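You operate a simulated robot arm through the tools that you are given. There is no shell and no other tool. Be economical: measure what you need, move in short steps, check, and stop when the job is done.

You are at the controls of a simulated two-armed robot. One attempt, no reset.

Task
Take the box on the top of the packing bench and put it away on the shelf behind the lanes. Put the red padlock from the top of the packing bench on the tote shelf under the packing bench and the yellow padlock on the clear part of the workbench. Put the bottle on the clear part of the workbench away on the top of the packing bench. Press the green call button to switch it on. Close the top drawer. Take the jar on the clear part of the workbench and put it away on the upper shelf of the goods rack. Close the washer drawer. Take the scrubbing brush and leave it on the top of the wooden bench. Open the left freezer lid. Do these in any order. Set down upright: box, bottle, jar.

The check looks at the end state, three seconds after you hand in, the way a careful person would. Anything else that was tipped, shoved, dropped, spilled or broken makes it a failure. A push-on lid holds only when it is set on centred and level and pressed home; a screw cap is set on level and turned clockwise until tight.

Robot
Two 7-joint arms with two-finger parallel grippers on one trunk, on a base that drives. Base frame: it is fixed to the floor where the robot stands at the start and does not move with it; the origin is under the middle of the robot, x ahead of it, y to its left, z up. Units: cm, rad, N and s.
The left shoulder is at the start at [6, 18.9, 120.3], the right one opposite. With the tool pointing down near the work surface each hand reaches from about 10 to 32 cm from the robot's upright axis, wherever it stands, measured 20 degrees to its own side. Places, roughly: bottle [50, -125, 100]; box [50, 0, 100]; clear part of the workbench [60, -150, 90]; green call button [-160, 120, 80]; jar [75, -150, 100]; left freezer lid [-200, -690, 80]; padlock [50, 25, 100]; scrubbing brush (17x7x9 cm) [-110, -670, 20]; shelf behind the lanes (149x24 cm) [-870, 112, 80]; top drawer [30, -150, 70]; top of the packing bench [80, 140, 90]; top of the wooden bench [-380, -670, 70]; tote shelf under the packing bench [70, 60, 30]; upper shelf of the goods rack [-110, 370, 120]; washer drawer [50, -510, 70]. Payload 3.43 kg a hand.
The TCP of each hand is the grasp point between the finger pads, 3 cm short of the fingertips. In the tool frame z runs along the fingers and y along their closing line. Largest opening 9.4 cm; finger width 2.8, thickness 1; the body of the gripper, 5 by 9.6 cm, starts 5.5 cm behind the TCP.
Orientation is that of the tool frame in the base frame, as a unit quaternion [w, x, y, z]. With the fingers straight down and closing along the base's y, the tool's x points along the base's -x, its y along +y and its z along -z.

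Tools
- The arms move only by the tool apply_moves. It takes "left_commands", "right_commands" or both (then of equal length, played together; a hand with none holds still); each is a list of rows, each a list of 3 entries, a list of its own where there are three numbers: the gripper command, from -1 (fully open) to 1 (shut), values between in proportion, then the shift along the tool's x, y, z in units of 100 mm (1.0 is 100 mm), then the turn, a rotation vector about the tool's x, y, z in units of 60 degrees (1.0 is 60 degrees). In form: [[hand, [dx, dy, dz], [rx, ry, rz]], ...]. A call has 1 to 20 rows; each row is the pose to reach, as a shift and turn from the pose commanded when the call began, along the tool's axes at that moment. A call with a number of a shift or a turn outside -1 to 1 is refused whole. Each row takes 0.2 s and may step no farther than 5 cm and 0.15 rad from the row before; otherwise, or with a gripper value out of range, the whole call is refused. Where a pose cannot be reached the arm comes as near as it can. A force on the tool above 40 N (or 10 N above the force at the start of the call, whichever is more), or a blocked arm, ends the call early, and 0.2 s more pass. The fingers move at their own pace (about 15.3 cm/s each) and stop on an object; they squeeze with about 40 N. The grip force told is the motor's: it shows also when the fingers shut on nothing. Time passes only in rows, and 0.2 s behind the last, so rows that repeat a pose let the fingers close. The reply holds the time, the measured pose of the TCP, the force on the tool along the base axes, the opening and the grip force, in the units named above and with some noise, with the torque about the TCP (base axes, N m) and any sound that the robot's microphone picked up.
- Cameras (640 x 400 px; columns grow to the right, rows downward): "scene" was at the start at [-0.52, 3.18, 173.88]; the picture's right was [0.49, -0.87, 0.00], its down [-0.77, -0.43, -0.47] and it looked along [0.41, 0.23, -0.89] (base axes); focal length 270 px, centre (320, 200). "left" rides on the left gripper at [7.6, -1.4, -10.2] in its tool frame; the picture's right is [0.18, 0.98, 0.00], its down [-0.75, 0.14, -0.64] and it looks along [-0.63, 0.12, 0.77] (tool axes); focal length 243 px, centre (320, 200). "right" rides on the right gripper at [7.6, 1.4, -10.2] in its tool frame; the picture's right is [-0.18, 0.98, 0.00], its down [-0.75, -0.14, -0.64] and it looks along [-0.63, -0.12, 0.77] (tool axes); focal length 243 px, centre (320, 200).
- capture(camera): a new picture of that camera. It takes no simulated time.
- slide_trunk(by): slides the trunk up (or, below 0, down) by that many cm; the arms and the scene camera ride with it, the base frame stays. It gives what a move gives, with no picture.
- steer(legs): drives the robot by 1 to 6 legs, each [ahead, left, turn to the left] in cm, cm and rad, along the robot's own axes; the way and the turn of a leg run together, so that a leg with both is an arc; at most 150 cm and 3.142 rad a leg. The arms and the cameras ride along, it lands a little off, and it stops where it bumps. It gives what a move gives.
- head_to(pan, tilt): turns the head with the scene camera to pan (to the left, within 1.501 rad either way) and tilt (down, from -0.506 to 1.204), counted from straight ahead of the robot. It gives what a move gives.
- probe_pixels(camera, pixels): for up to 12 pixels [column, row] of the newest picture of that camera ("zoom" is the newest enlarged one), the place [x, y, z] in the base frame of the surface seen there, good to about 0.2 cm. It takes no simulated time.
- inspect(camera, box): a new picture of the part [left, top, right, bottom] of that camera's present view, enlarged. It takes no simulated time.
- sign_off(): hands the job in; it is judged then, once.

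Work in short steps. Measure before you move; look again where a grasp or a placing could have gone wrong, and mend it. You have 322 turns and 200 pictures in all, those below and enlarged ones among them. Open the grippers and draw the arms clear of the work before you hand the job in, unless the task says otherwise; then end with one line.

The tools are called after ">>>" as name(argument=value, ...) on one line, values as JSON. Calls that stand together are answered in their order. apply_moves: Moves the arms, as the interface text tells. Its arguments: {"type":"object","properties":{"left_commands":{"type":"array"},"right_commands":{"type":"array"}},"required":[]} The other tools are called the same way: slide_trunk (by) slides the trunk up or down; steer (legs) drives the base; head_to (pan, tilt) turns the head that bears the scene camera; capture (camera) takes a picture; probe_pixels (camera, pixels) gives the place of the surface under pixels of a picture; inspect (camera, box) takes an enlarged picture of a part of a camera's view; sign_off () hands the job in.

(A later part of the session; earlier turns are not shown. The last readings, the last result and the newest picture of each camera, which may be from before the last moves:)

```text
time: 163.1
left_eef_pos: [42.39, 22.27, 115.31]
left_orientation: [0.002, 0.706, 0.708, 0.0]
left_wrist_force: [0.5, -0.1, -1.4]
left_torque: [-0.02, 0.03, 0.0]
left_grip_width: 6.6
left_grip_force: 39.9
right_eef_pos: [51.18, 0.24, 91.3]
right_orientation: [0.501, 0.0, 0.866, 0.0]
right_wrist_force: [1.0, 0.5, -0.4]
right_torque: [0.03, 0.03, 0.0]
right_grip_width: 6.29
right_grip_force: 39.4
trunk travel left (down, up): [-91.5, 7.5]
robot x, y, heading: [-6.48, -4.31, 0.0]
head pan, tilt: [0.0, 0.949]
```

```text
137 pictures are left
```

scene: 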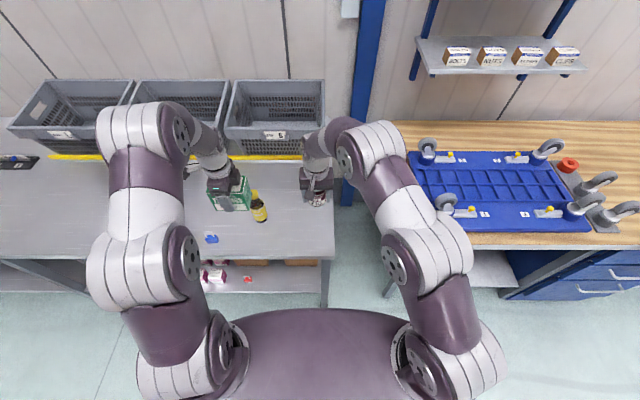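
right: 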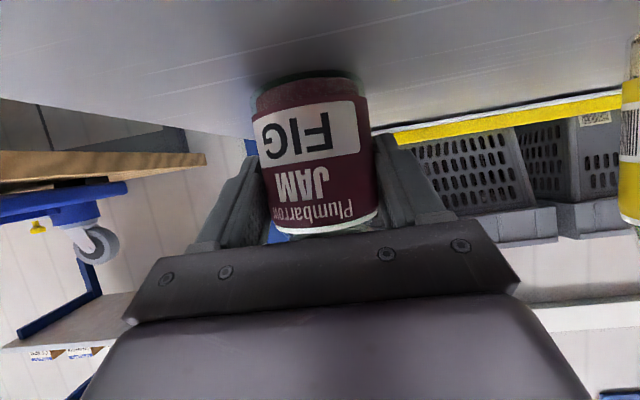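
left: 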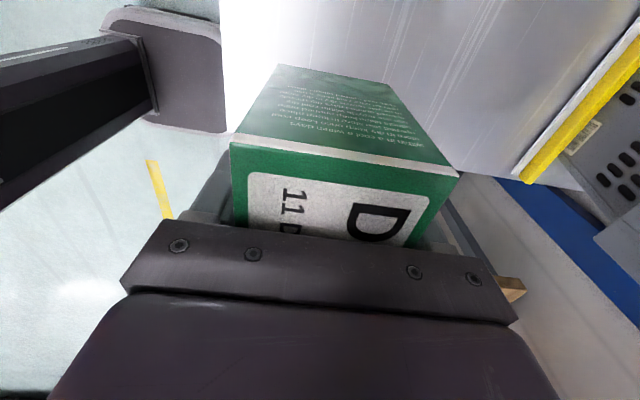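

Lift and back away, turn left to face the rack.

>>> apply_moves(right_commands=[[1, [-0.28, 0, -0.16], [0, 0, 0]], [1, [-0.57, 0, -0.33], [0, 0, 0]], [1, [-0.866, 0, -0.5], [0, 0, 0]]])

>>> apply_moves(right_commands=[[1, [-0.28, 0, -0.16], [0, 0, 0]], [1, [-0.57, 0, -0.33], [0, 0, 0]], [1, [-0.866, 0, -0.5], [0, 0, 0]]])

>>> steer(legs=[[-38, 0, 0], [0, 0, 1.571]])

>>> head_to(pan=0.0, tilt=0.4)

>>> capture(camera="scene")

```text
time: 163.9
left_eef_pos: [42.32, 22.15, 115.26]
left_orientation: [0.001, 0.707, 0.707, 0.0]
left_wrist_force: [0.1, 0.1, -1.5]
left_torque: [0.03, 0.01, -0.02]
left_grip_width: 6.62
left_grip_force: 40.2
right_eef_pos: [51.15, 0.22, 101.21]
right_orientation: [0.5, 0.0, 0.866, 0.0]
right_wrist_force: [-0.9, -0.3, -3.0]
right_torque: [0.0, 0.04, 0.01]
right_grip_width: 6.31
right_grip_force: 39.8
trunk travel left (down, up): [-91.5, 7.5]
robot x, y, heading: [-6.44, -4.43, -0.002]
head pan, tilt: [0.0, 0.949]
```

```text
time: 164.7
left_eef_pos: [42.27, 22.21, 115.36]
left_orientation: [0.002, 0.707, 0.707, 0.0]
left_wrist_force: [-0.7, 0.2, -2.2]
left_torque: [0.02, -0.03, -0.01]
left_grip_width: 6.57
left_grip_force: 39.9
right_eef_pos: [51.07, 0.23, 111.28]
right_orientation: [0.5, 0.0, 0.866, 0.001]
right_wrist_force: [0.3, -0.4, -4.5]
right_torque: [0.01, 0.0, -0.03]
right_grip_width: 6.31
right_grip_force: 40.1
trunk travel left (down, up): [-91.5, 7.5]
robot x, y, heading: [-6.24, -4.27, 0.004]
head pan, tilt: [0.0, 0.949]
```

```text
time: 170.9
left_eef_pos: [-70.08, 44.49, 115.38]
left_orientation: [0.0, 0.003, 1.0, 0.001]
left_wrist_force: [-0.5, 0.5, -1.4]
left_torque: [-0.03, 0.0, -0.01]
left_grip_width: 6.57
left_grip_force: 39.8
right_eef_pos: [-48.2, 53.12, 111.16]
right_orientation: [0.355, -0.61, 0.614, 0.353]
right_wrist_force: [0.2, 0.6, -2.8]
right_torque: [-0.04, 0.0, 0.02]
right_grip_width: 6.29
right_grip_force: 40.1
trunk travel left (down, up): [-91.5, 7.5]
robot x, y, heading: [-44.08, -4.14, 1.566]
head pan, tilt: [0.0, 0.949]
```

```text
time: 171.9
left_eef_pos: [-70.14, 44.39, 115.29]
left_orientation: [0.001, 0.003, 1.0, 0.0]
left_wrist_force: [0.7, 0.9, -1.4]
left_torque: [0.04, 0.0, -0.05]
left_grip_width: 6.58
left_grip_force: 39.8
right_eef_pos: [-48.14, 52.93, 111.29]
right_orientation: [0.354, -0.611, 0.614, 0.353]
right_wrist_force: [0.0, 0.5, -3.5]
right_torque: [-0.04, -0.02, -0.01]
right_grip_width: 6.3
right_grip_force: 39.9
trunk travel left (down, up): [-91.5, 7.5]
robot x, y, heading: [-43.97, -4.49, 1.567]
head pan, tilt: [0.0, 0.4]
```

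```text
136 pictures are left
```

scene: 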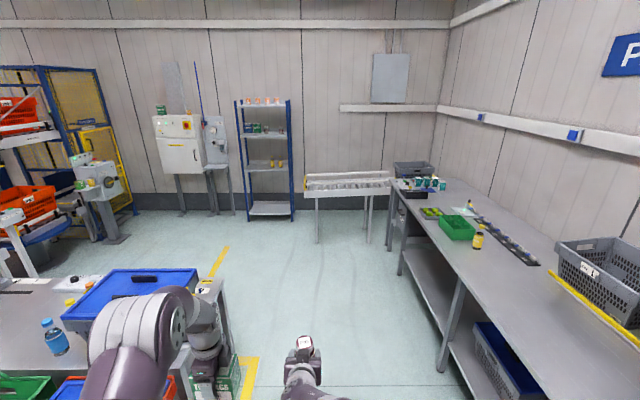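

Drive 150 + 70 cm toward the rack, then look.

>>> steer(legs=[[150, 0, 0], [70, 0, 0]])

>>> apply_moves(left_commands=[[1, [0, -0.45, 0], [0, 0, 0]], [1, [0, -0.9, 0], [0, 0, 0]], [1, [0, -1.0, 0], [0, 0, 0]]])

>>> head_to(pan=0.5, tilt=0.4)

>>> capture(camera="scene")

```text
time: 182.8
left_eef_pos: [-69.43, 264.66, 115.34]
left_orientation: [0.0, 0.003, 1.0, 0.0]
left_wrist_force: [0.2, -0.7, -1.3]
left_torque: [0.01, 0.0, -0.02]
left_grip_width: 6.59
left_grip_force: 39.9
right_eef_pos: [-47.31, 273.49, 111.27]
right_orientation: [0.355, -0.61, 0.614, 0.353]
right_wrist_force: [-0.3, -0.2, -3.9]
right_torque: [-0.03, -0.01, 0.01]
right_grip_width: 6.28
right_grip_force: 39.9
trunk travel left (down, up): [-91.5, 7.5]
robot x, y, heading: [-43.52, 216.15, 1.567]
head pan, tilt: [0.0, 0.4]
```

```text
time: 183.6
left_eef_pos: [-69.37, 255.12, 115.12]
left_orientation: [0.001, 0.003, 1.0, 0.0]
left_wrist_force: [0.5, -0.3, -1.6]
left_torque: [0.01, 0.04, 0.01]
left_grip_width: 6.58
left_grip_force: 40.4
right_eef_pos: [-47.38, 273.67, 111.08]
right_orientation: [0.354, -0.611, 0.614, 0.353]
right_wrist_force: [0.2, 0.7, -3.2]
right_torque: [-0.02, 0.0, -0.01]
right_grip_width: 6.29
right_grip_force: 40.1
trunk travel left (down, up): [-91.5, 7.5]
robot x, y, heading: [-43.21, 216.21, 1.567]
head pan, tilt: [0.0, 0.4]
```

```text
time: 184.5
left_eef_pos: [-69.5, 254.86, 115.31]
left_orientation: [0.001, 0.002, 1.0, 0.001]
left_wrist_force: [-0.3, 0.6, -1.6]
left_torque: [0.0, 0.0, -0.03]
left_grip_width: 6.58
left_grip_force: 39.8
right_eef_pos: [-47.27, 273.46, 111.27]
right_orientation: [0.354, -0.61, 0.614, 0.353]
right_wrist_force: [0.2, -0.1, -3.7]
right_torque: [-0.06, -0.01, -0.02]
right_grip_width: 6.31
right_grip_force: 40.3
trunk travel left (down, up): [-91.5, 7.5]
robot x, y, heading: [-42.83, 215.97, 1.564]
head pan, tilt: [0.499, 0.4]
```

```text
135 pictures are left
```

scene: 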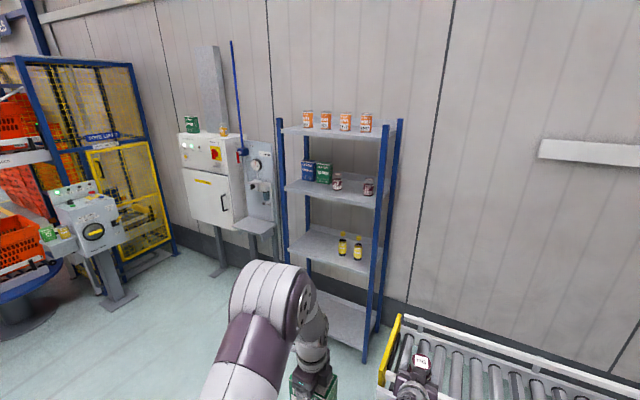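

Measure the jar shelf and its contents.

>>> inspect(camera="scene", box=[270, 100, 410, 270])

>>> probe_pixels(camera="scene", pixels=[[290, 184], [345, 200], [372, 208], [350, 192], [308, 165], [324, 168], [337, 180], [369, 186], [355, 198], [340, 133], [370, 137], [282, 130]])

```text
2.35 times, centred on (340, 185) of scene
```

zoom: 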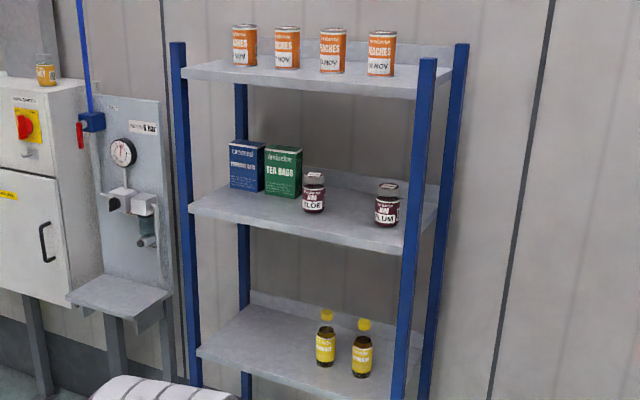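

```text
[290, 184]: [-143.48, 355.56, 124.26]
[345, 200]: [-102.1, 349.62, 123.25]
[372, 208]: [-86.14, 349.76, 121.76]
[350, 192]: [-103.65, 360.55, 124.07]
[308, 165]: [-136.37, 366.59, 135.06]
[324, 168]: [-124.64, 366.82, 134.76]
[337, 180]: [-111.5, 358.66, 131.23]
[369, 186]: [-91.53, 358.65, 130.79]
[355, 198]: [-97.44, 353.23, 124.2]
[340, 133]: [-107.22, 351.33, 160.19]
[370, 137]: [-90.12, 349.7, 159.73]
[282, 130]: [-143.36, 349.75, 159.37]
```

Shelf z 124.2, front edge y 349.7; jars at x −111.5 and −91.5. I'll set the jar between at (−101.5, 355.5). Raise trunk and hand, strafe left 54 cm.

>>> slide_trunk(by=7.5)

>>> apply_moves(right_commands=[[1, [-0.28, 0, -0.16], [0, 0, 0]], [1, [-0.57, 0, -0.33], [0, 0, 0]], [1, [-0.866, 0, -0.5], [0, 0, 0]]])

>>> steer(legs=[[0, 54, 0.004]])

>>> apply_moves(right_commands=[[1, [-0.28, 0, -0.16], [0, 0, 0]], [1, [-0.4, 0, -0.23], [0, 0, 0]]])

>>> head_to(pan=-0.05, tilt=0.4)

>>> capture(camera="scene")

```text
time: 185.6
left_eef_pos: [-69.52, 254.92, 122.73]
left_orientation: [0.0, 0.002, 1.0, 0.001]
left_wrist_force: [-0.2, 1.4, -1.5]
left_torque: [-0.02, -0.01, -0.03]
left_grip_width: 6.61
left_grip_force: 39.9
right_eef_pos: [-47.3, 273.46, 118.65]
right_orientation: [0.355, -0.61, 0.615, 0.352]
right_wrist_force: [0.2, -0.5, -3.7]
right_torque: [-0.05, 0.01, 0.0]
right_grip_width: 6.32
right_grip_force: 39.8
trunk travel left (down, up): [-99.0, 0.0]
robot x, y, heading: [-42.99, 216.0, 1.567]
head pan, tilt: [0.499, 0.4]
```

```text
time: 186.4
left_eef_pos: [-69.46, 254.81, 122.91]
left_orientation: [0.0, 0.003, 1.0, 0.001]
left_wrist_force: [-0.1, 0.0, -2.0]
left_torque: [-0.04, 0.0, 0.0]
left_grip_width: 6.58
left_grip_force: 39.9
right_eef_pos: [-47.37, 273.5, 128.83]
right_orientation: [0.355, -0.61, 0.615, 0.352]
right_wrist_force: [0.0, 0.6, -3.7]
right_torque: [0.0, 0.01, 0.02]
right_grip_width: 6.31
right_grip_force: 40.3
trunk travel left (down, up): [-99.0, 0.0]
robot x, y, heading: [-43.25, 216.14, 1.566]
head pan, tilt: [0.499, 0.4]
```

```text
time: 189.6
left_eef_pos: [-123.66, 254.97, 122.81]
left_orientation: [0.0, 0.001, 1.0, 0.001]
left_wrist_force: [-0.5, 0.6, -2.2]
left_torque: [0.01, 0.0, -0.01]
left_grip_width: 6.61
left_grip_force: 39.7
right_eef_pos: [-101.66, 273.55, 128.77]
right_orientation: [0.354, -0.611, 0.614, 0.353]
right_wrist_force: [-0.3, 0.3, -3.4]
right_torque: [-0.03, -0.05, 0.04]
right_grip_width: 6.3
right_grip_force: 40.4
trunk travel left (down, up): [-99.0, 0.0]
robot x, y, heading: [-97.26, 215.86, 1.567]
head pan, tilt: [0.499, 0.4]
```

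```text
time: 190.2
left_eef_pos: [-123.71, 254.86, 122.79]
left_orientation: [0.0, 0.001, 1.0, 0.002]
left_wrist_force: [0.3, 0.5, -2.0]
left_torque: [0.0, 0.03, -0.02]
left_grip_width: 6.61
left_grip_force: 39.9
right_eef_pos: [-101.68, 273.45, 133.42]
right_orientation: [0.354, -0.611, 0.613, 0.353]
right_wrist_force: [0.0, 0.2, -3.8]
right_torque: [-0.03, 0.0, 0.01]
right_grip_width: 6.3
right_grip_force: 39.7
trunk travel left (down, up): [-99.0, 0.0]
robot x, y, heading: [-97.2, 216.23, 1.57]
head pan, tilt: [0.499, 0.4]
```

```text
time: 191.1
left_eef_pos: [-123.77, 254.88, 122.72]
left_orientation: [0.001, 0.001, 1.0, 0.001]
left_wrist_force: [0.4, -0.4, -0.9]
left_torque: [-0.03, 0.03, -0.03]
left_grip_width: 6.6
left_grip_force: 39.7
right_eef_pos: [-101.9, 273.55, 133.32]
right_orientation: [0.353, -0.612, 0.613, 0.353]
right_wrist_force: [0.3, 0.6, -3.0]
right_torque: [-0.08, 0.01, 0.01]
right_grip_width: 6.31
right_grip_force: 39.8
trunk travel left (down, up): [-99.0, 0.0]
robot x, y, heading: [-97.4, 216.16, 1.57]
head pan, tilt: [-0.051, 0.4]
```

```text
133 pictures are left
```

scene: 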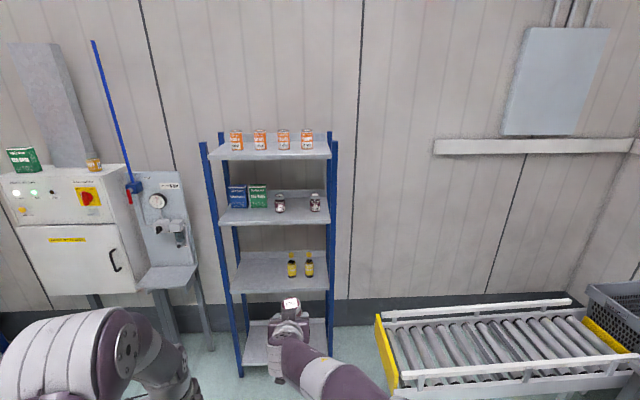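

Drive ahead 68 cm, then check jars against the hand.

>>> probe_pixels(camera="scene", pixels=[[165, 285], [280, 198], [315, 198], [298, 215], [298, 222], [380, 350], [297, 210]])

>>> steer(legs=[[68, 0, 0]])

>>> capture(camera="right")

>>> capture(camera="scene")

```text
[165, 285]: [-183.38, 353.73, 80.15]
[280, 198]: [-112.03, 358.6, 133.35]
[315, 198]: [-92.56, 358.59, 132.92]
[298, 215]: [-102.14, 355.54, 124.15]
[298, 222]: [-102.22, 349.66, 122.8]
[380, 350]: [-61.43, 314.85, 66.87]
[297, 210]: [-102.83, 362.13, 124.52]
```

```text
time: 194.9
left_eef_pos: [-123.39, 322.94, 122.9]
left_orientation: [0.001, 0.004, 1.0, 0.001]
left_wrist_force: [0.0, -0.5, -2.0]
left_torque: [0.0, -0.01, 0.01]
left_grip_width: 6.59
left_grip_force: 40.1
right_eef_pos: [-101.33, 341.63, 133.37]
right_orientation: [0.355, -0.609, 0.615, 0.353]
right_wrist_force: [0.4, 0.0, -2.6]
right_torque: [-0.04, 0.0, 0.03]
right_grip_width: 6.32
right_grip_force: 39.9
trunk travel left (down, up): [-99.0, 0.0]
robot x, y, heading: [-97.13, 284.37, 1.565]
head pan, tilt: [-0.051, 0.4]
```

```text
132 pictures are left
```

right: 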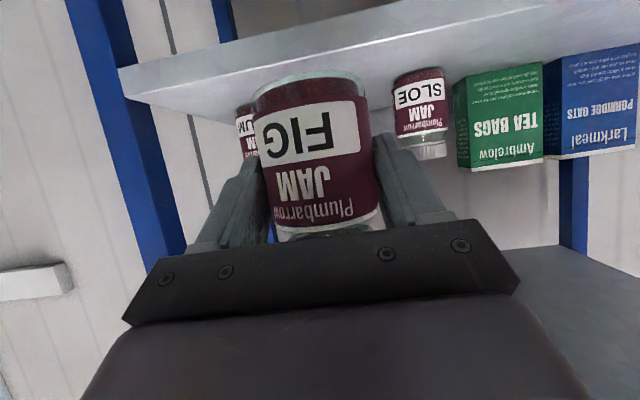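

```text
131 pictures are left
```

scene: 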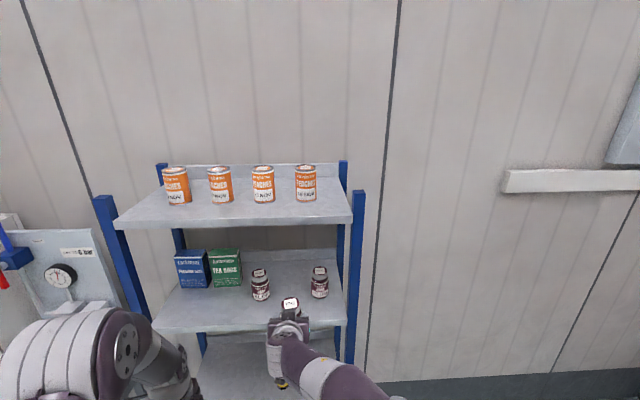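

Shift 0.9 cm left in between the jars, and drive 13 cm ahead (jar bottom z≈128, above the shelf at 124.2).

>>> apply_moves(right_commands=[[1, [0, 0.08, 0], [0, 0, 0]], [1, [0, 0.08, 0], [0, 0, 0]]])

>>> steer(legs=[[13, 0, 0]])

>>> capture(camera="scene")

>>> capture(camera="right")

```text
time: 195.5
left_eef_pos: [-123.35, 323.13, 122.81]
left_orientation: [0.002, 0.003, 1.0, 0.001]
left_wrist_force: [0.3, -0.3, -1.4]
left_torque: [-0.04, 0.03, -0.02]
left_grip_width: 6.58
left_grip_force: 39.9
right_eef_pos: [-102.19, 341.58, 133.34]
right_orientation: [0.355, -0.61, 0.614, 0.353]
right_wrist_force: [-0.7, -0.9, -4.4]
right_torque: [-0.04, -0.02, -0.01]
right_grip_width: 6.28
right_grip_force: 40.2
trunk travel left (down, up): [-99.0, 0.0]
robot x, y, heading: [-97.21, 284.42, 1.566]
head pan, tilt: [-0.051, 0.4]
```

```text
time: 196.8
left_eef_pos: [-123.22, 335.76, 122.83]
left_orientation: [0.001, 0.003, 1.0, 0.002]
left_wrist_force: [0.6, -0.9, -1.3]
left_torque: [0.01, 0.02, 0.01]
left_grip_width: 6.58
left_grip_force: 40.0
right_eef_pos: [-102.06, 354.45, 133.47]
right_orientation: [0.355, -0.609, 0.614, 0.353]
right_wrist_force: [-1.1, 0.1, -3.3]
right_torque: [-0.04, 0.01, -0.01]
right_grip_width: 6.29
right_grip_force: 40.2
trunk travel left (down, up): [-99.0, 0.0]
robot x, y, heading: [-96.87, 297.35, 1.563]
head pan, tilt: [-0.051, 0.4]
```

```text
130 pictures are left
```

scene: 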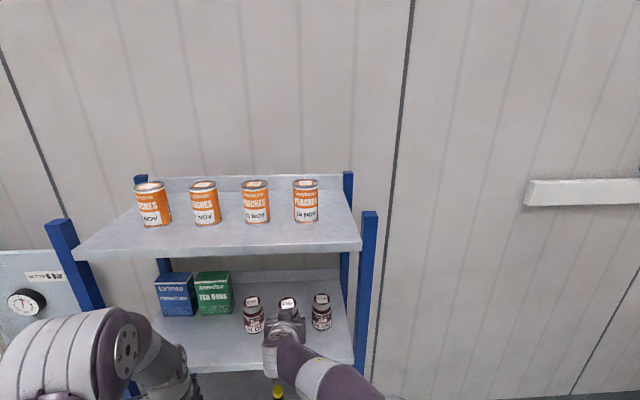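

```text
129 pictures are left
```

right: 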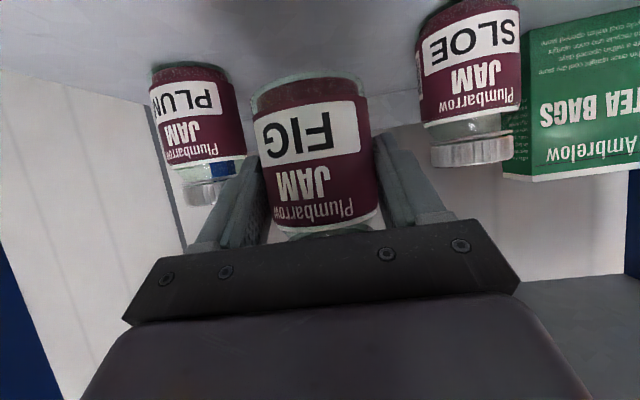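

Lower 3.9 cm onto the shelf.

>>> apply_moves(right_commands=[[1, [0.15, 0, 0.09], [0, 0, 0]], [1, [0.3, 0, 0.173], [0, 0, 0]], [1, [0.325, 0, 0.188], [0, 0, 0]], [1, [0.338, 0, 0.195], [0, 0, 0]]])

>>> capture(camera="right")

```text
time: 197.8
left_eef_pos: [-123.27, 336.06, 122.7]
left_orientation: [0.001, 0.005, 1.0, 0.002]
left_wrist_force: [0.5, 0.2, -1.5]
left_torque: [0.0, 0.02, 0.0]
left_grip_width: 6.58
left_grip_force: 40.1
right_eef_pos: [-102.01, 354.81, 129.37]
right_orientation: [0.355, -0.609, 0.615, 0.353]
right_wrist_force: [0.7, -0.2, -3.7]
right_torque: [-0.02, 0.02, -0.01]
right_grip_width: 6.3
right_grip_force: 39.9
trunk travel left (down, up): [-99.0, 0.0]
robot x, y, heading: [-96.93, 297.27, 1.565]
head pan, tilt: [-0.051, 0.4]
```

```text
128 pictures are left
```

right: 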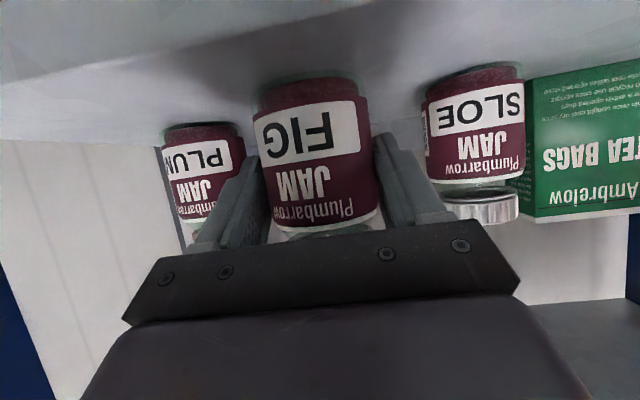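

Not yet touching; ease down in 0.15 cm steps until the force changes.

>>> apply_moves(right_commands=[[1, [0.013, 0, 0.0075], [0, 0, 0]], [1, [0.026, 0, 0.015], [0, 0, 0]]])

>>> apply_moves(right_commands=[[1, [0.013, 0, 0.0075], [0, 0, 0]], [1, [0.026, 0, 0.015], [0, 0, 0]]])

```text
time: 198.4
left_eef_pos: [-123.25, 335.98, 122.62]
left_orientation: [0.002, 0.004, 1.0, 0.001]
left_wrist_force: [-0.4, 0.3, -1.8]
left_torque: [0.0, 0.06, 0.01]
left_grip_width: 6.61
left_grip_force: 39.9
right_eef_pos: [-102.11, 354.69, 129.32]
right_orientation: [0.355, -0.609, 0.615, 0.353]
right_wrist_force: [0.6, 1.1, 0.6]
right_torque: [0.05, -0.07, 0.04]
right_grip_width: 6.28
right_grip_force: 40.1
trunk travel left (down, up): [-99.0, 0.0]
robot x, y, heading: [-97.24, 297.33, 1.568]
head pan, tilt: [-0.051, 0.4]
```

```text
time: 199.0
left_eef_pos: [-123.19, 336.05, 122.86]
left_orientation: [0.0, 0.005, 1.0, 0.002]
left_wrist_force: [-0.7, -0.3, -0.9]
left_torque: [0.04, 0.0, -0.01]
left_grip_width: 6.59
left_grip_force: 40.1
right_eef_pos: [-101.96, 354.68, 129.27]
right_orientation: [0.356, -0.608, 0.614, 0.355]
right_wrist_force: [2.4, 3.8, 16.2]
right_torque: [-0.11, -0.25, 0.04]
right_grip_width: 6.27
right_grip_force: 39.5
trunk travel left (down, up): [-99.0, 0.0]
robot x, y, heading: [-97.25, 297.47, 1.568]
head pan, tilt: [-0.051, 0.4]
```

Touching. Open to about 8 cm and retreat horizontally.

>>> apply_moves(right_commands=[[0.2, [-0.03, 0, -0.015], [0, 0, 0]], [-0.65, [-0.03, 0, -0.015], [0, 0, 0]], [-0.65, [-0.03, 0, -0.015], [0, 0, 0]], [-0.65, [0.17, 0, -0.36], [0, 0, 0]], [-0.65, [0.37, 0, -0.71], [0, 0, 0]]])

>>> steer(legs=[[-20, 0, 0]])

>>> capture(camera="scene")

```text
time: 200.2
left_eef_pos: [-123.21, 335.83, 122.91]
left_orientation: [0.0, 0.004, 1.0, 0.002]
left_wrist_force: [0.1, -0.2, -1.5]
left_torque: [0.01, -0.03, 0.02]
left_grip_width: 6.58
left_grip_force: 40.3
right_eef_pos: [-101.99, 346.43, 129.29]
right_orientation: [0.356, -0.609, 0.615, 0.353]
right_wrist_force: [0.8, -0.4, -0.7]
right_torque: [0.0, -0.01, 0.03]
right_grip_width: 7.77
right_grip_force: 0.0
trunk travel left (down, up): [-99.0, 0.0]
robot x, y, heading: [-96.96, 296.7, 1.564]
head pan, tilt: [-0.051, 0.4]
```

```text
time: 201.8
left_eef_pos: [-123.34, 316.41, 122.65]
left_orientation: [0.0, 0.004, 1.0, -0.001]
left_wrist_force: [0.7, 0.3, -2.5]
left_torque: [-0.06, -0.02, 0.02]
left_grip_width: 6.61
left_grip_force: 40.3
right_eef_pos: [-102.18, 327.0, 129.05]
right_orientation: [0.354, -0.611, 0.615, 0.352]
right_wrist_force: [-0.3, 0.3, -0.1]
right_torque: [0.01, -0.01, -0.02]
right_grip_width: 7.74
right_grip_force: 0.1
trunk travel left (down, up): [-99.0, 0.0]
robot x, y, heading: [-96.92, 277.15, 1.567]
head pan, tilt: [-0.051, 0.4]
```

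```text
127 pictures are left
```

scene: 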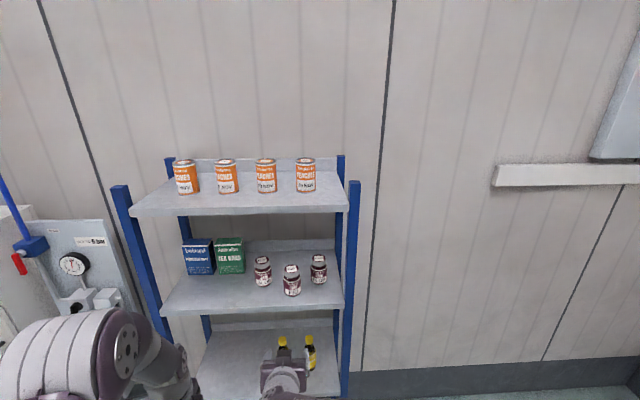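

Jar placed. Back off to y≈215 and look left/behind for the call button.

>>> steer(legs=[[-60, 0, 0]])

>>> head_to(pan=1.5, tilt=0.6)

>>> capture(camera="scene")

```text
time: 205.2
left_eef_pos: [-123.7, 256.31, 122.64]
left_orientation: [0.001, 0.006, 1.0, 0.001]
left_wrist_force: [0.3, 0.0, -0.6]
left_torque: [-0.01, 0.0, -0.03]
left_grip_width: 6.58
left_grip_force: 39.9
right_eef_pos: [-102.47, 266.77, 129.12]
right_orientation: [0.355, -0.608, 0.617, 0.351]
right_wrist_force: [-0.5, 0.1, -0.9]
right_torque: [0.02, -0.05, 0.0]
right_grip_width: 7.76
right_grip_force: 0.1
trunk travel left (down, up): [-99.0, 0.0]
robot x, y, heading: [-97.77, 217.03, 1.562]
head pan, tilt: [-0.051, 0.4]
```

```text
time: 206.8
left_eef_pos: [-123.78, 256.14, 122.72]
left_orientation: [0.0, 0.006, 1.0, 0.0]
left_wrist_force: [0.0, -0.4, -1.2]
left_torque: [0.0, -0.01, 0.03]
left_grip_width: 6.57
left_grip_force: 40.4
right_eef_pos: [-102.39, 266.68, 129.32]
right_orientation: [0.356, -0.608, 0.616, 0.352]
right_wrist_force: [-0.4, 0.2, 0.3]
right_torque: [0.01, 0.0, 0.01]
right_grip_width: 7.74
right_grip_force: 0.1
trunk travel left (down, up): [-99.0, 0.0]
robot x, y, heading: [-97.6, 217.57, 1.561]
head pan, tilt: [1.499, 0.6]
```

```text
126 pictures are left
```

scene: 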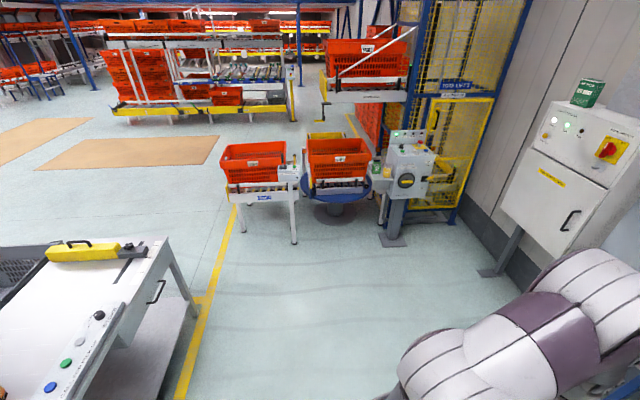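

The control strip shows blue (50,387), green (65,363), white (80,341), black (99,315). Measure it.

>>> inspect(camera="scene", box=[0, 280, 180, 400])

>>> probe_pixels(camera="scene", pixels=[[65, 363], [50, 387], [80, 341], [99, 315], [90, 345], [60, 350], [158, 290], [165, 245], [30, 395], [190, 320], [75, 380], [130, 260]])

```text
3.33 times, centred on (90, 340) of scene
```

zoom: 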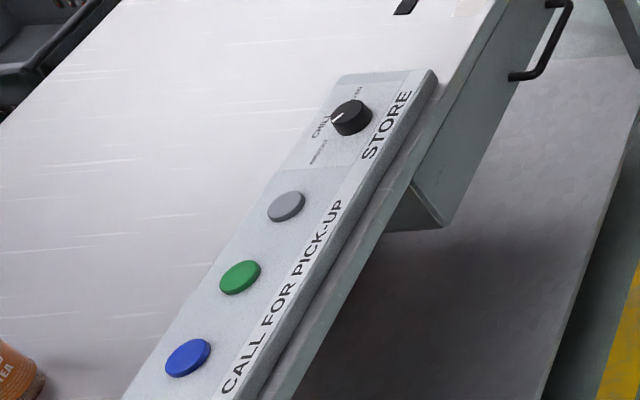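

```text
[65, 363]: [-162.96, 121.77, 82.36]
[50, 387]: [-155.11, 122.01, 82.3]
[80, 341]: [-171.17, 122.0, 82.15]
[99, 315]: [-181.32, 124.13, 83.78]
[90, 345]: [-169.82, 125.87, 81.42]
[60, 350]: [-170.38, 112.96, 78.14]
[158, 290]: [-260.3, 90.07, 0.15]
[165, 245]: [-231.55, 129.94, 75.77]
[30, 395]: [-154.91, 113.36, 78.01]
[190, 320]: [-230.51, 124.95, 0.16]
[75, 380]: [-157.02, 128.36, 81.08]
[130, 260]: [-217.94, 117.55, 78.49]
```

Green button at (−163, 121.8, 82.4), facing up. I turn the robot right by π, and straighten the right hand to vertical with the fingers shut.

>>> apply_moves(right_commands=[[1, [0, 0, 0], [0, 0.14, 0]], [1, [0, 0, 0], [0, 0.28, 0]], [1, [0, 0, 0], [0, 0.42, 0]], [1, [0, 0, 0], [0, 0.56, 0]], [1, [0, 0, 0], [0, 0.7, 0]], [1, [0, 0, 0], [0, 0.84, 0]], [1, [0, 0, 0], [0, 0.98, 0]]])

>>> steer(legs=[[0, 0, -3.132]])

>>> head_to(pan=-0.5, tilt=0.6)

>>> capture(camera="scene")

```text
time: 208.4
left_eef_pos: [-123.8, 256.27, 122.65]
left_orientation: [0.0, 0.006, 1.0, 0.0]
left_wrist_force: [-0.8, -0.5, -1.8]
left_torque: [-0.05, -0.01, -0.04]
left_grip_width: 6.6
left_grip_force: 40.1
right_eef_pos: [-102.54, 266.96, 129.25]
right_orientation: [0.014, -0.703, 0.711, 0.015]
right_wrist_force: [0.7, 0.2, 0.4]
right_torque: [0.01, -0.02, 0.01]
right_grip_width: 0.0
right_grip_force: 32.7
trunk travel left (down, up): [-99.0, 0.0]
robot x, y, heading: [-97.42, 217.52, 1.56]
head pan, tilt: [1.499, 0.6]
```

```text
time: 216.1
left_eef_pos: [-70.56, 179.01, 122.74]
left_orientation: [0.001, 1.0, 0.009, -0.001]
left_wrist_force: [-0.5, 0.0, -1.9]
left_torque: [-0.02, 0.0, 0.01]
left_grip_width: 6.58
left_grip_force: 40.1
right_eef_pos: [-91.53, 167.59, 129.53]
right_orientation: [0.016, 0.702, 0.712, -0.017]
right_wrist_force: [0.8, 0.6, 0.7]
right_torque: [0.01, 0.02, 0.0]
right_grip_width: 0.01
right_grip_force: 32.8
trunk travel left (down, up): [-99.0, 0.0]
robot x, y, heading: [-97.88, 217.54, -1.55]
head pan, tilt: [1.499, 0.6]
```

```text
time: 218.0
left_eef_pos: [-70.55, 178.92, 122.82]
left_orientation: [0.001, 1.0, 0.008, -0.002]
left_wrist_force: [-0.2, 0.1, -1.4]
left_torque: [-0.01, 0.0, 0.0]
left_grip_width: 6.61
left_grip_force: 40.0
right_eef_pos: [-91.46, 167.64, 129.44]
right_orientation: [0.017, 0.701, 0.713, -0.017]
right_wrist_force: [0.2, -0.1, -0.2]
right_torque: [0.04, 0.03, -0.03]
right_grip_width: 0.0
right_grip_force: 32.9
trunk travel left (down, up): [-99.0, 0.0]
robot x, y, heading: [-97.61, 216.96, -1.554]
head pan, tilt: [-0.499, 0.6]
```

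```text
124 pictures are left
```

scene: 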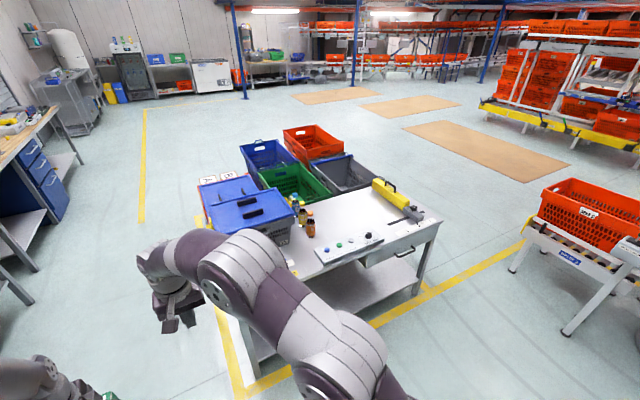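

Strafe right 71 cm, ahead 44 cm; then look with the right camera.

>>> steer(legs=[[0, -71, -0.016], [44, 0, 0]])

>>> capture(camera="right")

```text
time: 224.1
left_eef_pos: [-141.59, 133.95, 122.82]
left_orientation: [0.002, 1.0, -0.001, 0.0]
left_wrist_force: [0.7, 0.2, -1.2]
left_torque: [0.0, 0.05, -0.01]
left_grip_width: 6.6
left_grip_force: 39.9
right_eef_pos: [-162.59, 122.97, 129.56]
right_orientation: [0.017, 0.707, 0.707, -0.018]
right_wrist_force: [-0.3, -0.2, 0.0]
right_torque: [-0.01, 0.02, 0.01]
right_grip_width: 0.0
right_grip_force: 33.0
trunk travel left (down, up): [-99.0, 0.0]
robot x, y, heading: [-168.05, 172.3, -1.568]
head pan, tilt: [-0.499, 0.6]
```

```text
123 pictures are left
```

right: 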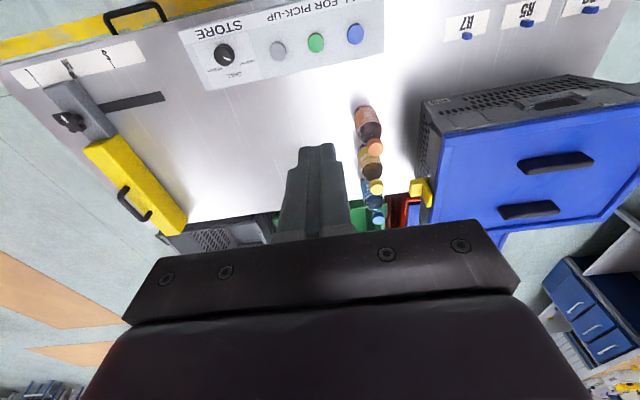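

>>> probe_pixels(camera="right", pixels=[[316, 42], [355, 33], [368, 115], [370, 165], [374, 200], [278, 50]])

>>> apply_moves(right_commands=[[1, [0, 0, 0.45], [0, 0, 0]], [1, [-0.05, -0.03, 0.9], [0, 0, 0]], [1, [-0.1, -0.04, 1.0], [0, 0, 0]]])

>>> apply_moves(right_commands=[[1, [0, 0, 0.45], [0, 0, 0]], [1, [0, 0, 0.9], [0, 0, 0]], [1, [0, 0, 1.0], [0, 0, 0]]])

>>> apply_moves(right_commands=[[1, [0, 0, 0.45], [0, 0, 0]], [1, [0, 0, 0.9], [0, 0, 0]], [1, [0, 0, 1.0], [0, 0, 0]]])

>>> capture(camera="right")

```text
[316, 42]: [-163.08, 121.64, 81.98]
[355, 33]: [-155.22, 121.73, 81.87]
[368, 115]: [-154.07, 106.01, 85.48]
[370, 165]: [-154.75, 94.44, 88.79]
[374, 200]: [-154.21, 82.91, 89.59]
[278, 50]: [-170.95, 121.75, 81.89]
```

```text
time: 224.9
left_eef_pos: [-141.57, 133.93, 122.67]
left_orientation: [0.001, 1.0, 0.0, 0.0]
left_wrist_force: [-0.4, -0.1, -1.7]
left_torque: [0.02, -0.01, -0.01]
left_grip_width: 6.6
left_grip_force: 40.3
right_eef_pos: [-163.14, 121.28, 119.4]
right_orientation: [0.017, 0.706, 0.707, -0.018]
right_wrist_force: [0.1, -0.4, -0.5]
right_torque: [0.0, -0.01, -0.01]
right_grip_width: 0.0
right_grip_force: 32.8
trunk travel left (down, up): [-99.0, 0.0]
robot x, y, heading: [-167.85, 172.49, -1.565]
head pan, tilt: [-0.499, 0.6]
```

```text
time: 225.7
left_eef_pos: [-141.56, 134.02, 122.82]
left_orientation: [0.001, 1.0, 0.001, 0.0]
left_wrist_force: [-0.1, 0.5, -1.7]
left_torque: [-0.01, 0.06, 0.01]
left_grip_width: 6.55
left_grip_force: 40.1
right_eef_pos: [-163.0, 120.92, 109.66]
right_orientation: [0.017, 0.707, 0.707, -0.016]
right_wrist_force: [-0.1, -0.8, -0.8]
right_torque: [0.01, 0.0, -0.01]
right_grip_width: 0.0
right_grip_force: 33.1
trunk travel left (down, up): [-99.0, 0.0]
robot x, y, heading: [-167.77, 172.26, -1.571]
head pan, tilt: [-0.499, 0.6]
```

```text
time: 226.5
left_eef_pos: [-141.67, 134.05, 122.83]
left_orientation: [0.002, 1.0, 0.001, 0.001]
left_wrist_force: [0.4, -0.3, -1.8]
left_torque: [-0.03, 0.0, 0.01]
left_grip_width: 6.61
left_grip_force: 40.4
right_eef_pos: [-163.06, 120.53, 99.49]
right_orientation: [0.018, 0.707, 0.707, -0.017]
right_wrist_force: [-0.6, -0.1, 0.4]
right_torque: [0.02, 0.0, -0.01]
right_grip_width: 0.02
right_grip_force: 33.1
trunk travel left (down, up): [-99.0, 0.0]
robot x, y, heading: [-167.81, 172.6, -1.577]
head pan, tilt: [-0.499, 0.6]
```

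```text
122 pictures are left
```

right: 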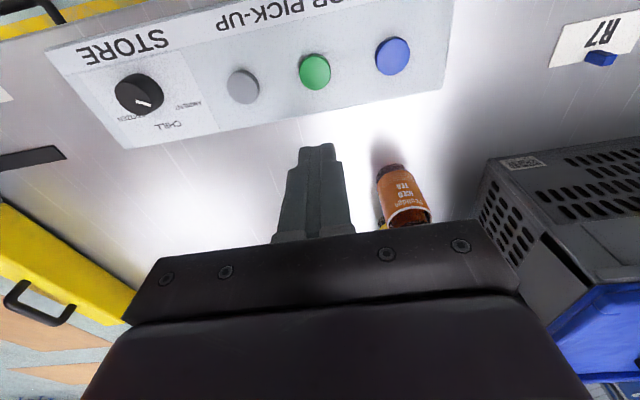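

Shift +1.9 cm in y and descend to 2 cm over the button.

>>> apply_moves(right_commands=[[1, [0.1, 0, 0.4], [0, 0, 0]], [1, [0.19, 0, 0.8], [0, 0, 0]], [1, [0.19, 0, 1.0], [0, 0, 0]]])

>>> apply_moves(right_commands=[[1, [0, 0, 0.15], [0, 0, 0]], [1, [0, 0, 0.2], [0, 0, 0]]])

>>> capture(camera="right")

```text
time: 227.3
left_eef_pos: [-141.55, 133.9, 122.78]
left_orientation: [0.001, 1.0, 0.0, 0.0]
left_wrist_force: [-0.2, -0.2, -2.3]
left_torque: [-0.02, 0.01, -0.01]
left_grip_width: 6.6
left_grip_force: 40.2
right_eef_pos: [-163.02, 121.9, 89.46]
right_orientation: [0.017, 0.707, 0.707, -0.017]
right_wrist_force: [0.1, -0.3, -0.2]
right_torque: [-0.03, 0.0, 0.01]
right_grip_width: 0.0
right_grip_force: 32.5
trunk travel left (down, up): [-99.0, 0.0]
robot x, y, heading: [-168.18, 172.45, -1.577]
head pan, tilt: [-0.499, 0.6]
```

```text
time: 228.1
left_eef_pos: [-141.62, 133.85, 122.94]
left_orientation: [0.0, 1.0, 0.0, 0.0]
left_wrist_force: [0.3, -0.1, -1.2]
left_torque: [0.0, 0.0, -0.02]
left_grip_width: 6.59
left_grip_force: 39.5
right_eef_pos: [-160.27, 117.24, 94.47]
right_orientation: [0.073, 0.704, 0.706, -0.032]
right_wrist_force: [0.8, 0.0, -0.1]
right_torque: [0.01, -0.01, -0.04]
right_grip_width: 0.02
right_grip_force: 32.7
right hand out of reach, approached as far as the arm can: row 1, 2
trunk travel left (down, up): [-99.0, 0.0]
robot x, y, heading: [-168.03, 172.55, -1.571]
head pan, tilt: [-0.499, 0.6]
stopped in row 2 (right hand): the arm was blocked; the commanded pose is now the measured one
```

```text
121 pictures are left
```

right: 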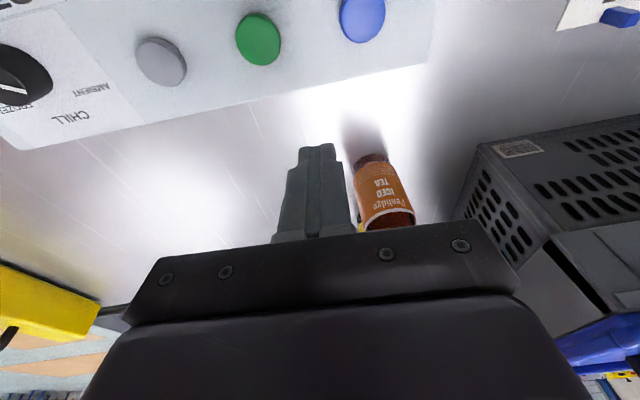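

The arm is at a limit that low with the trunk up. Raise and straighten the hand, then lower the trunk instead.

>>> apply_moves(right_commands=[[1, [0, 0, -0.4], [0, 0, 0]], [1, [0.1, 0, -0.8], [0.03, 0.07, 0]], [1, [0.3, 0, -1.0], [0.055, 0.141, 0]], [1, [0.45, -0.27, -1.0], [0.055, 0.141, 0]]])

>>> slide_trunk(by=-15)

>>> capture(camera="right")

```text
time: 229.1
left_eef_pos: [-141.49, 134.01, 122.7]
left_orientation: [0.001, 1.0, 0.0, 0.0]
left_wrist_force: [0.3, -0.1, -2.1]
left_torque: [-0.05, -0.04, -0.02]
left_grip_width: 6.57
left_grip_force: 39.7
right_eef_pos: [-163.65, 123.26, 103.25]
right_orientation: [0.0, 0.706, 0.708, -0.001]
right_wrist_force: [-0.4, -0.9, -0.6]
right_torque: [-0.03, 0.02, 0.02]
right_grip_width: 0.0
right_grip_force: 32.8
trunk travel left (down, up): [-99.0, 0.0]
robot x, y, heading: [-167.89, 172.36, -1.569]
head pan, tilt: [-0.499, 0.6]
```

```text
time: 230.9
left_eef_pos: [-141.5, 133.96, 107.9]
left_orientation: [0.001, 1.0, 0.0, 0.0]
left_wrist_force: [-0.4, 0.4, -0.4]
left_torque: [0.0, 0.03, -0.04]
left_grip_width: 6.6
left_grip_force: 40.3
right_eef_pos: [-163.55, 123.28, 88.18]
right_orientation: [-0.001, 0.706, 0.708, 0.0]
right_wrist_force: [-0.8, 0.4, -0.8]
right_torque: [0.01, -0.01, 0.03]
right_grip_width: 0.01
right_grip_force: 32.7
trunk travel left (down, up): [-84.0, 15.0]
robot x, y, heading: [-167.63, 172.73, -1.569]
head pan, tilt: [-0.499, 0.6]
```

```text
120 pictures are left
```

right: 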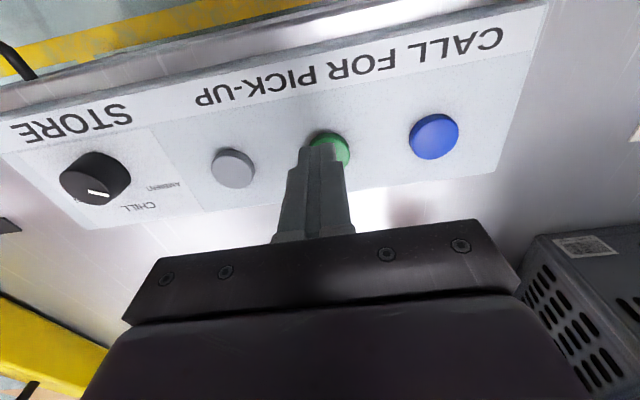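

Align over the green button and press down slowly.

>>> apply_moves(right_commands=[[1, [-0.15, 0.05, 0], [0, 0, 0]], [1, [-0.15, 0.05, 0.2], [0, 0, 0]], [1, [-0.15, 0.05, 0.26], [0, 0, 0]]])

>>> apply_moves(right_commands=[[1, [0, 0, 0.02], [0, 0, 0]], [1, [0, 0, 0.04], [0, 0, 0]], [1, [0, 0, 0.06], [0, 0, 0]], [1, [0, 0, 0.08], [0, 0, 0]], [1, [0, 0, 0.1], [0, 0, 0]]])

>>> capture(camera="right")

```text
time: 231.7
left_eef_pos: [-141.41, 133.94, 107.73]
left_orientation: [0.001, 1.0, -0.001, -0.001]
left_wrist_force: [-0.2, 0.3, -1.2]
left_torque: [0.0, -0.01, 0.01]
left_grip_width: 6.58
left_grip_force: 40.1
right_eef_pos: [-163.1, 121.73, 85.64]
right_orientation: [-0.001, 0.706, 0.708, 0.0]
right_wrist_force: [-0.5, 0.3, -0.5]
right_torque: [-0.02, -0.05, -0.03]
right_grip_width: 0.0
right_grip_force: 32.8
trunk travel left (down, up): [-84.0, 15.0]
robot x, y, heading: [-168.25, 172.59, -1.571]
head pan, tilt: [-0.499, 0.6]
```

```text
time: 232.9
left_eef_pos: [-141.5, 133.83, 107.86]
left_orientation: [0.002, 1.0, 0.0, -0.001]
left_wrist_force: [0.0, 0.4, -1.2]
left_torque: [0.0, 0.0, 0.04]
left_grip_width: 6.59
left_grip_force: 40.5
right_eef_pos: [-163.07, 121.77, 84.7]
right_orientation: [0.0, 0.706, 0.708, 0.0]
right_wrist_force: [-0.4, 0.3, 3.7]
right_torque: [-0.01, 0.05, 0.01]
right_grip_width: 0.01
right_grip_force: 33.4
trunk travel left (down, up): [-84.0, 15.0]
robot x, y, heading: [-168.39, 172.47, -1.572]
head pan, tilt: [-0.499, 0.6]
heard: click
```

```text
119 pictures are left
```

right: 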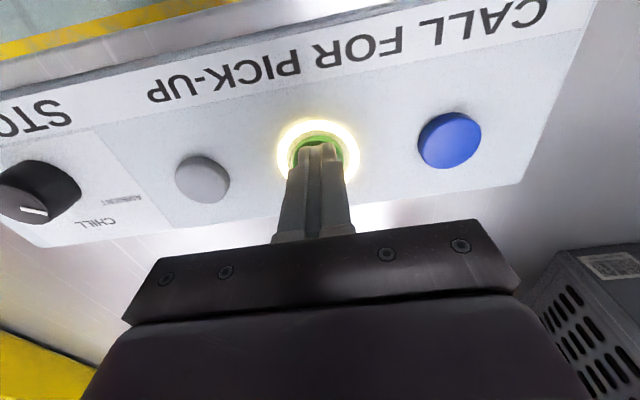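

A click and a lit ring. Lift the hand and check the light stays on.

>>> apply_moves(right_commands=[[1, [0, 0, -0.3], [0, 0, 0]], [1, [0, 0, -0.7], [0, 0, 0]], [1, [0, 0, -1.0], [0, 0, 0]]])

>>> slide_trunk(by=15)

>>> capture(camera="right")

```text
time: 233.7
left_eef_pos: [-141.59, 133.87, 107.8]
left_orientation: [0.001, 1.0, -0.001, 0.0]
left_wrist_force: [0.0, 0.3, -1.8]
left_torque: [0.03, 0.03, -0.02]
left_grip_width: 6.57
left_grip_force: 39.6
right_eef_pos: [-163.04, 121.77, 94.81]
right_orientation: [-0.003, 0.706, 0.708, 0.0]
right_wrist_force: [0.0, 0.1, 0.3]
right_torque: [-0.02, 0.02, -0.04]
right_grip_width: 0.0
right_grip_force: 33.2
trunk travel left (down, up): [-84.0, 15.0]
robot x, y, heading: [-167.9, 172.94, -1.57]
head pan, tilt: [-0.499, 0.6]
```

```text
time: 235.4
left_eef_pos: [-141.54, 133.81, 122.74]
left_orientation: [0.001, 1.0, 0.0, -0.001]
left_wrist_force: [1.1, -0.3, -1.2]
left_torque: [0.03, 0.04, -0.03]
left_grip_width: 6.59
left_grip_force: 40.0
right_eef_pos: [-163.08, 121.76, 109.7]
right_orientation: [-0.001, 0.706, 0.708, -0.001]
right_wrist_force: [0.1, 0.3, -0.4]
right_torque: [-0.02, 0.01, 0.03]
right_grip_width: 0.01
right_grip_force: 33.1
trunk travel left (down, up): [-99.0, 0.0]
robot x, y, heading: [-167.98, 172.68, -1.57]
head pan, tilt: [-0.499, 0.6]
```

```text
118 pictures are left
```

right: 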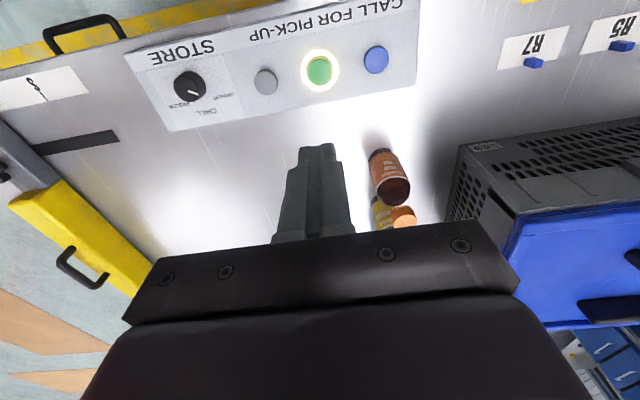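

Button is on. Back off 40 cm and look right (toward −x).

>>> steer(legs=[[-40, 0, 0]])

>>> head_to(pan=-1.4, tilt=0.35)

>>> capture(camera="scene")

```text
time: 237.9
left_eef_pos: [-141.62, 173.62, 122.76]
left_orientation: [0.0, 1.0, 0.002, -0.001]
left_wrist_force: [0.0, -0.5, -2.4]
left_torque: [-0.01, -0.09, 0.02]
left_grip_width: 6.6
left_grip_force: 40.0
right_eef_pos: [-162.96, 161.41, 109.59]
right_orientation: [-0.003, 0.704, 0.71, 0.0]
right_wrist_force: [-0.9, 0.0, -1.1]
right_torque: [-0.01, -0.01, -0.01]
right_grip_width: 0.01
right_grip_force: 33.3
trunk travel left (down, up): [-99.0, 0.0]
robot x, y, heading: [-167.77, 212.19, -1.566]
head pan, tilt: [-0.499, 0.6]
```

```text
time: 239.1
left_eef_pos: [-141.59, 173.81, 122.82]
left_orientation: [0.001, 1.0, 0.002, 0.0]
left_wrist_force: [-0.9, -0.4, -1.2]
left_torque: [0.01, 0.01, -0.02]
left_grip_width: 6.58
left_grip_force: 40.3
right_eef_pos: [-163.03, 161.49, 109.59]
right_orientation: [-0.002, 0.705, 0.709, -0.001]
right_wrist_force: [-0.7, -0.4, 0.2]
right_torque: [0.0, -0.01, 0.0]
right_grip_width: 0.0
right_grip_force: 33.0
trunk travel left (down, up): [-99.0, 0.0]
robot x, y, heading: [-168.13, 212.42, -1.567]
head pan, tilt: [-1.4, 0.351]
```

```text
117 pictures are left
```

scene: 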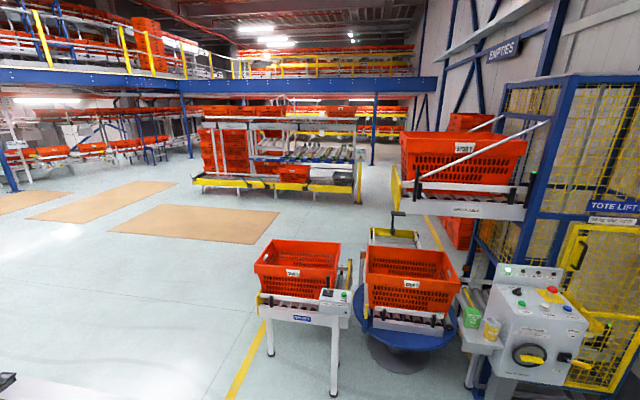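

Measure the layout for a route.

>>> probe_pixels(camera="scene", pixels=[[200, 220], [100, 205], [268, 350], [260, 320], [200, 185], [355, 200], [300, 110], [150, 150], [380, 150], [230, 390], [60, 300], [360, 125]])

>>> inspect(camera="scene", box=[180, 80, 420, 230])

```text
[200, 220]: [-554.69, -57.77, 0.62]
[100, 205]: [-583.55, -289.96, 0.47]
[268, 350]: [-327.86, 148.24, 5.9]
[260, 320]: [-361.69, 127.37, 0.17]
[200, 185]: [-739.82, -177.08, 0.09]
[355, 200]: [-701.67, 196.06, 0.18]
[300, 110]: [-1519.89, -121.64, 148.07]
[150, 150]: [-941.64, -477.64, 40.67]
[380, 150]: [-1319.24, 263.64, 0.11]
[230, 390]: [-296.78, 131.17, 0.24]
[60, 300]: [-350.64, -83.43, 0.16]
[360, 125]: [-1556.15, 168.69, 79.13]
```

```text
2.67 times, centred on (300, 155) of scene
```

zoom: 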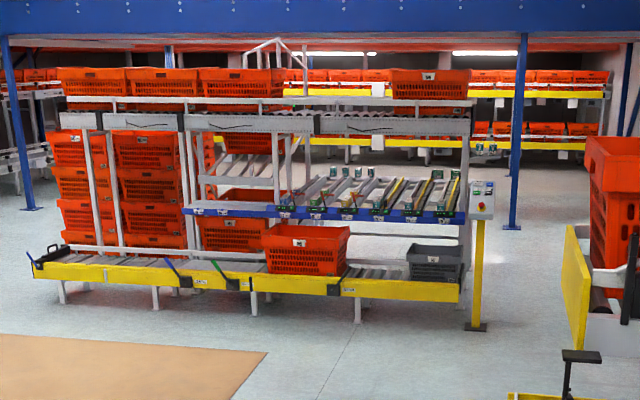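

>>> probe_pixels(camera="scene", pixels=[[335, 392], [345, 310], [262, 300], [308, 320], [350, 258], [375, 160], [185, 152], [320, 345], [470, 385], [250, 260], [195, 165], [500, 395]])

```text
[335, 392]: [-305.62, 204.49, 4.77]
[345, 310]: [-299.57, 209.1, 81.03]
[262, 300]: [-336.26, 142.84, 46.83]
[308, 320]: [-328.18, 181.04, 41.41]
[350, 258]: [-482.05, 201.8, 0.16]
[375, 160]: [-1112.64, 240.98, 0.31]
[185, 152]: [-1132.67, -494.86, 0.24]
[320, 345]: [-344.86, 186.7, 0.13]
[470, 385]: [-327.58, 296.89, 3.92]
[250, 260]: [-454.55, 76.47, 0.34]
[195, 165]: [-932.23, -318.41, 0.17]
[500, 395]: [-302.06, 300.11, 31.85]
```

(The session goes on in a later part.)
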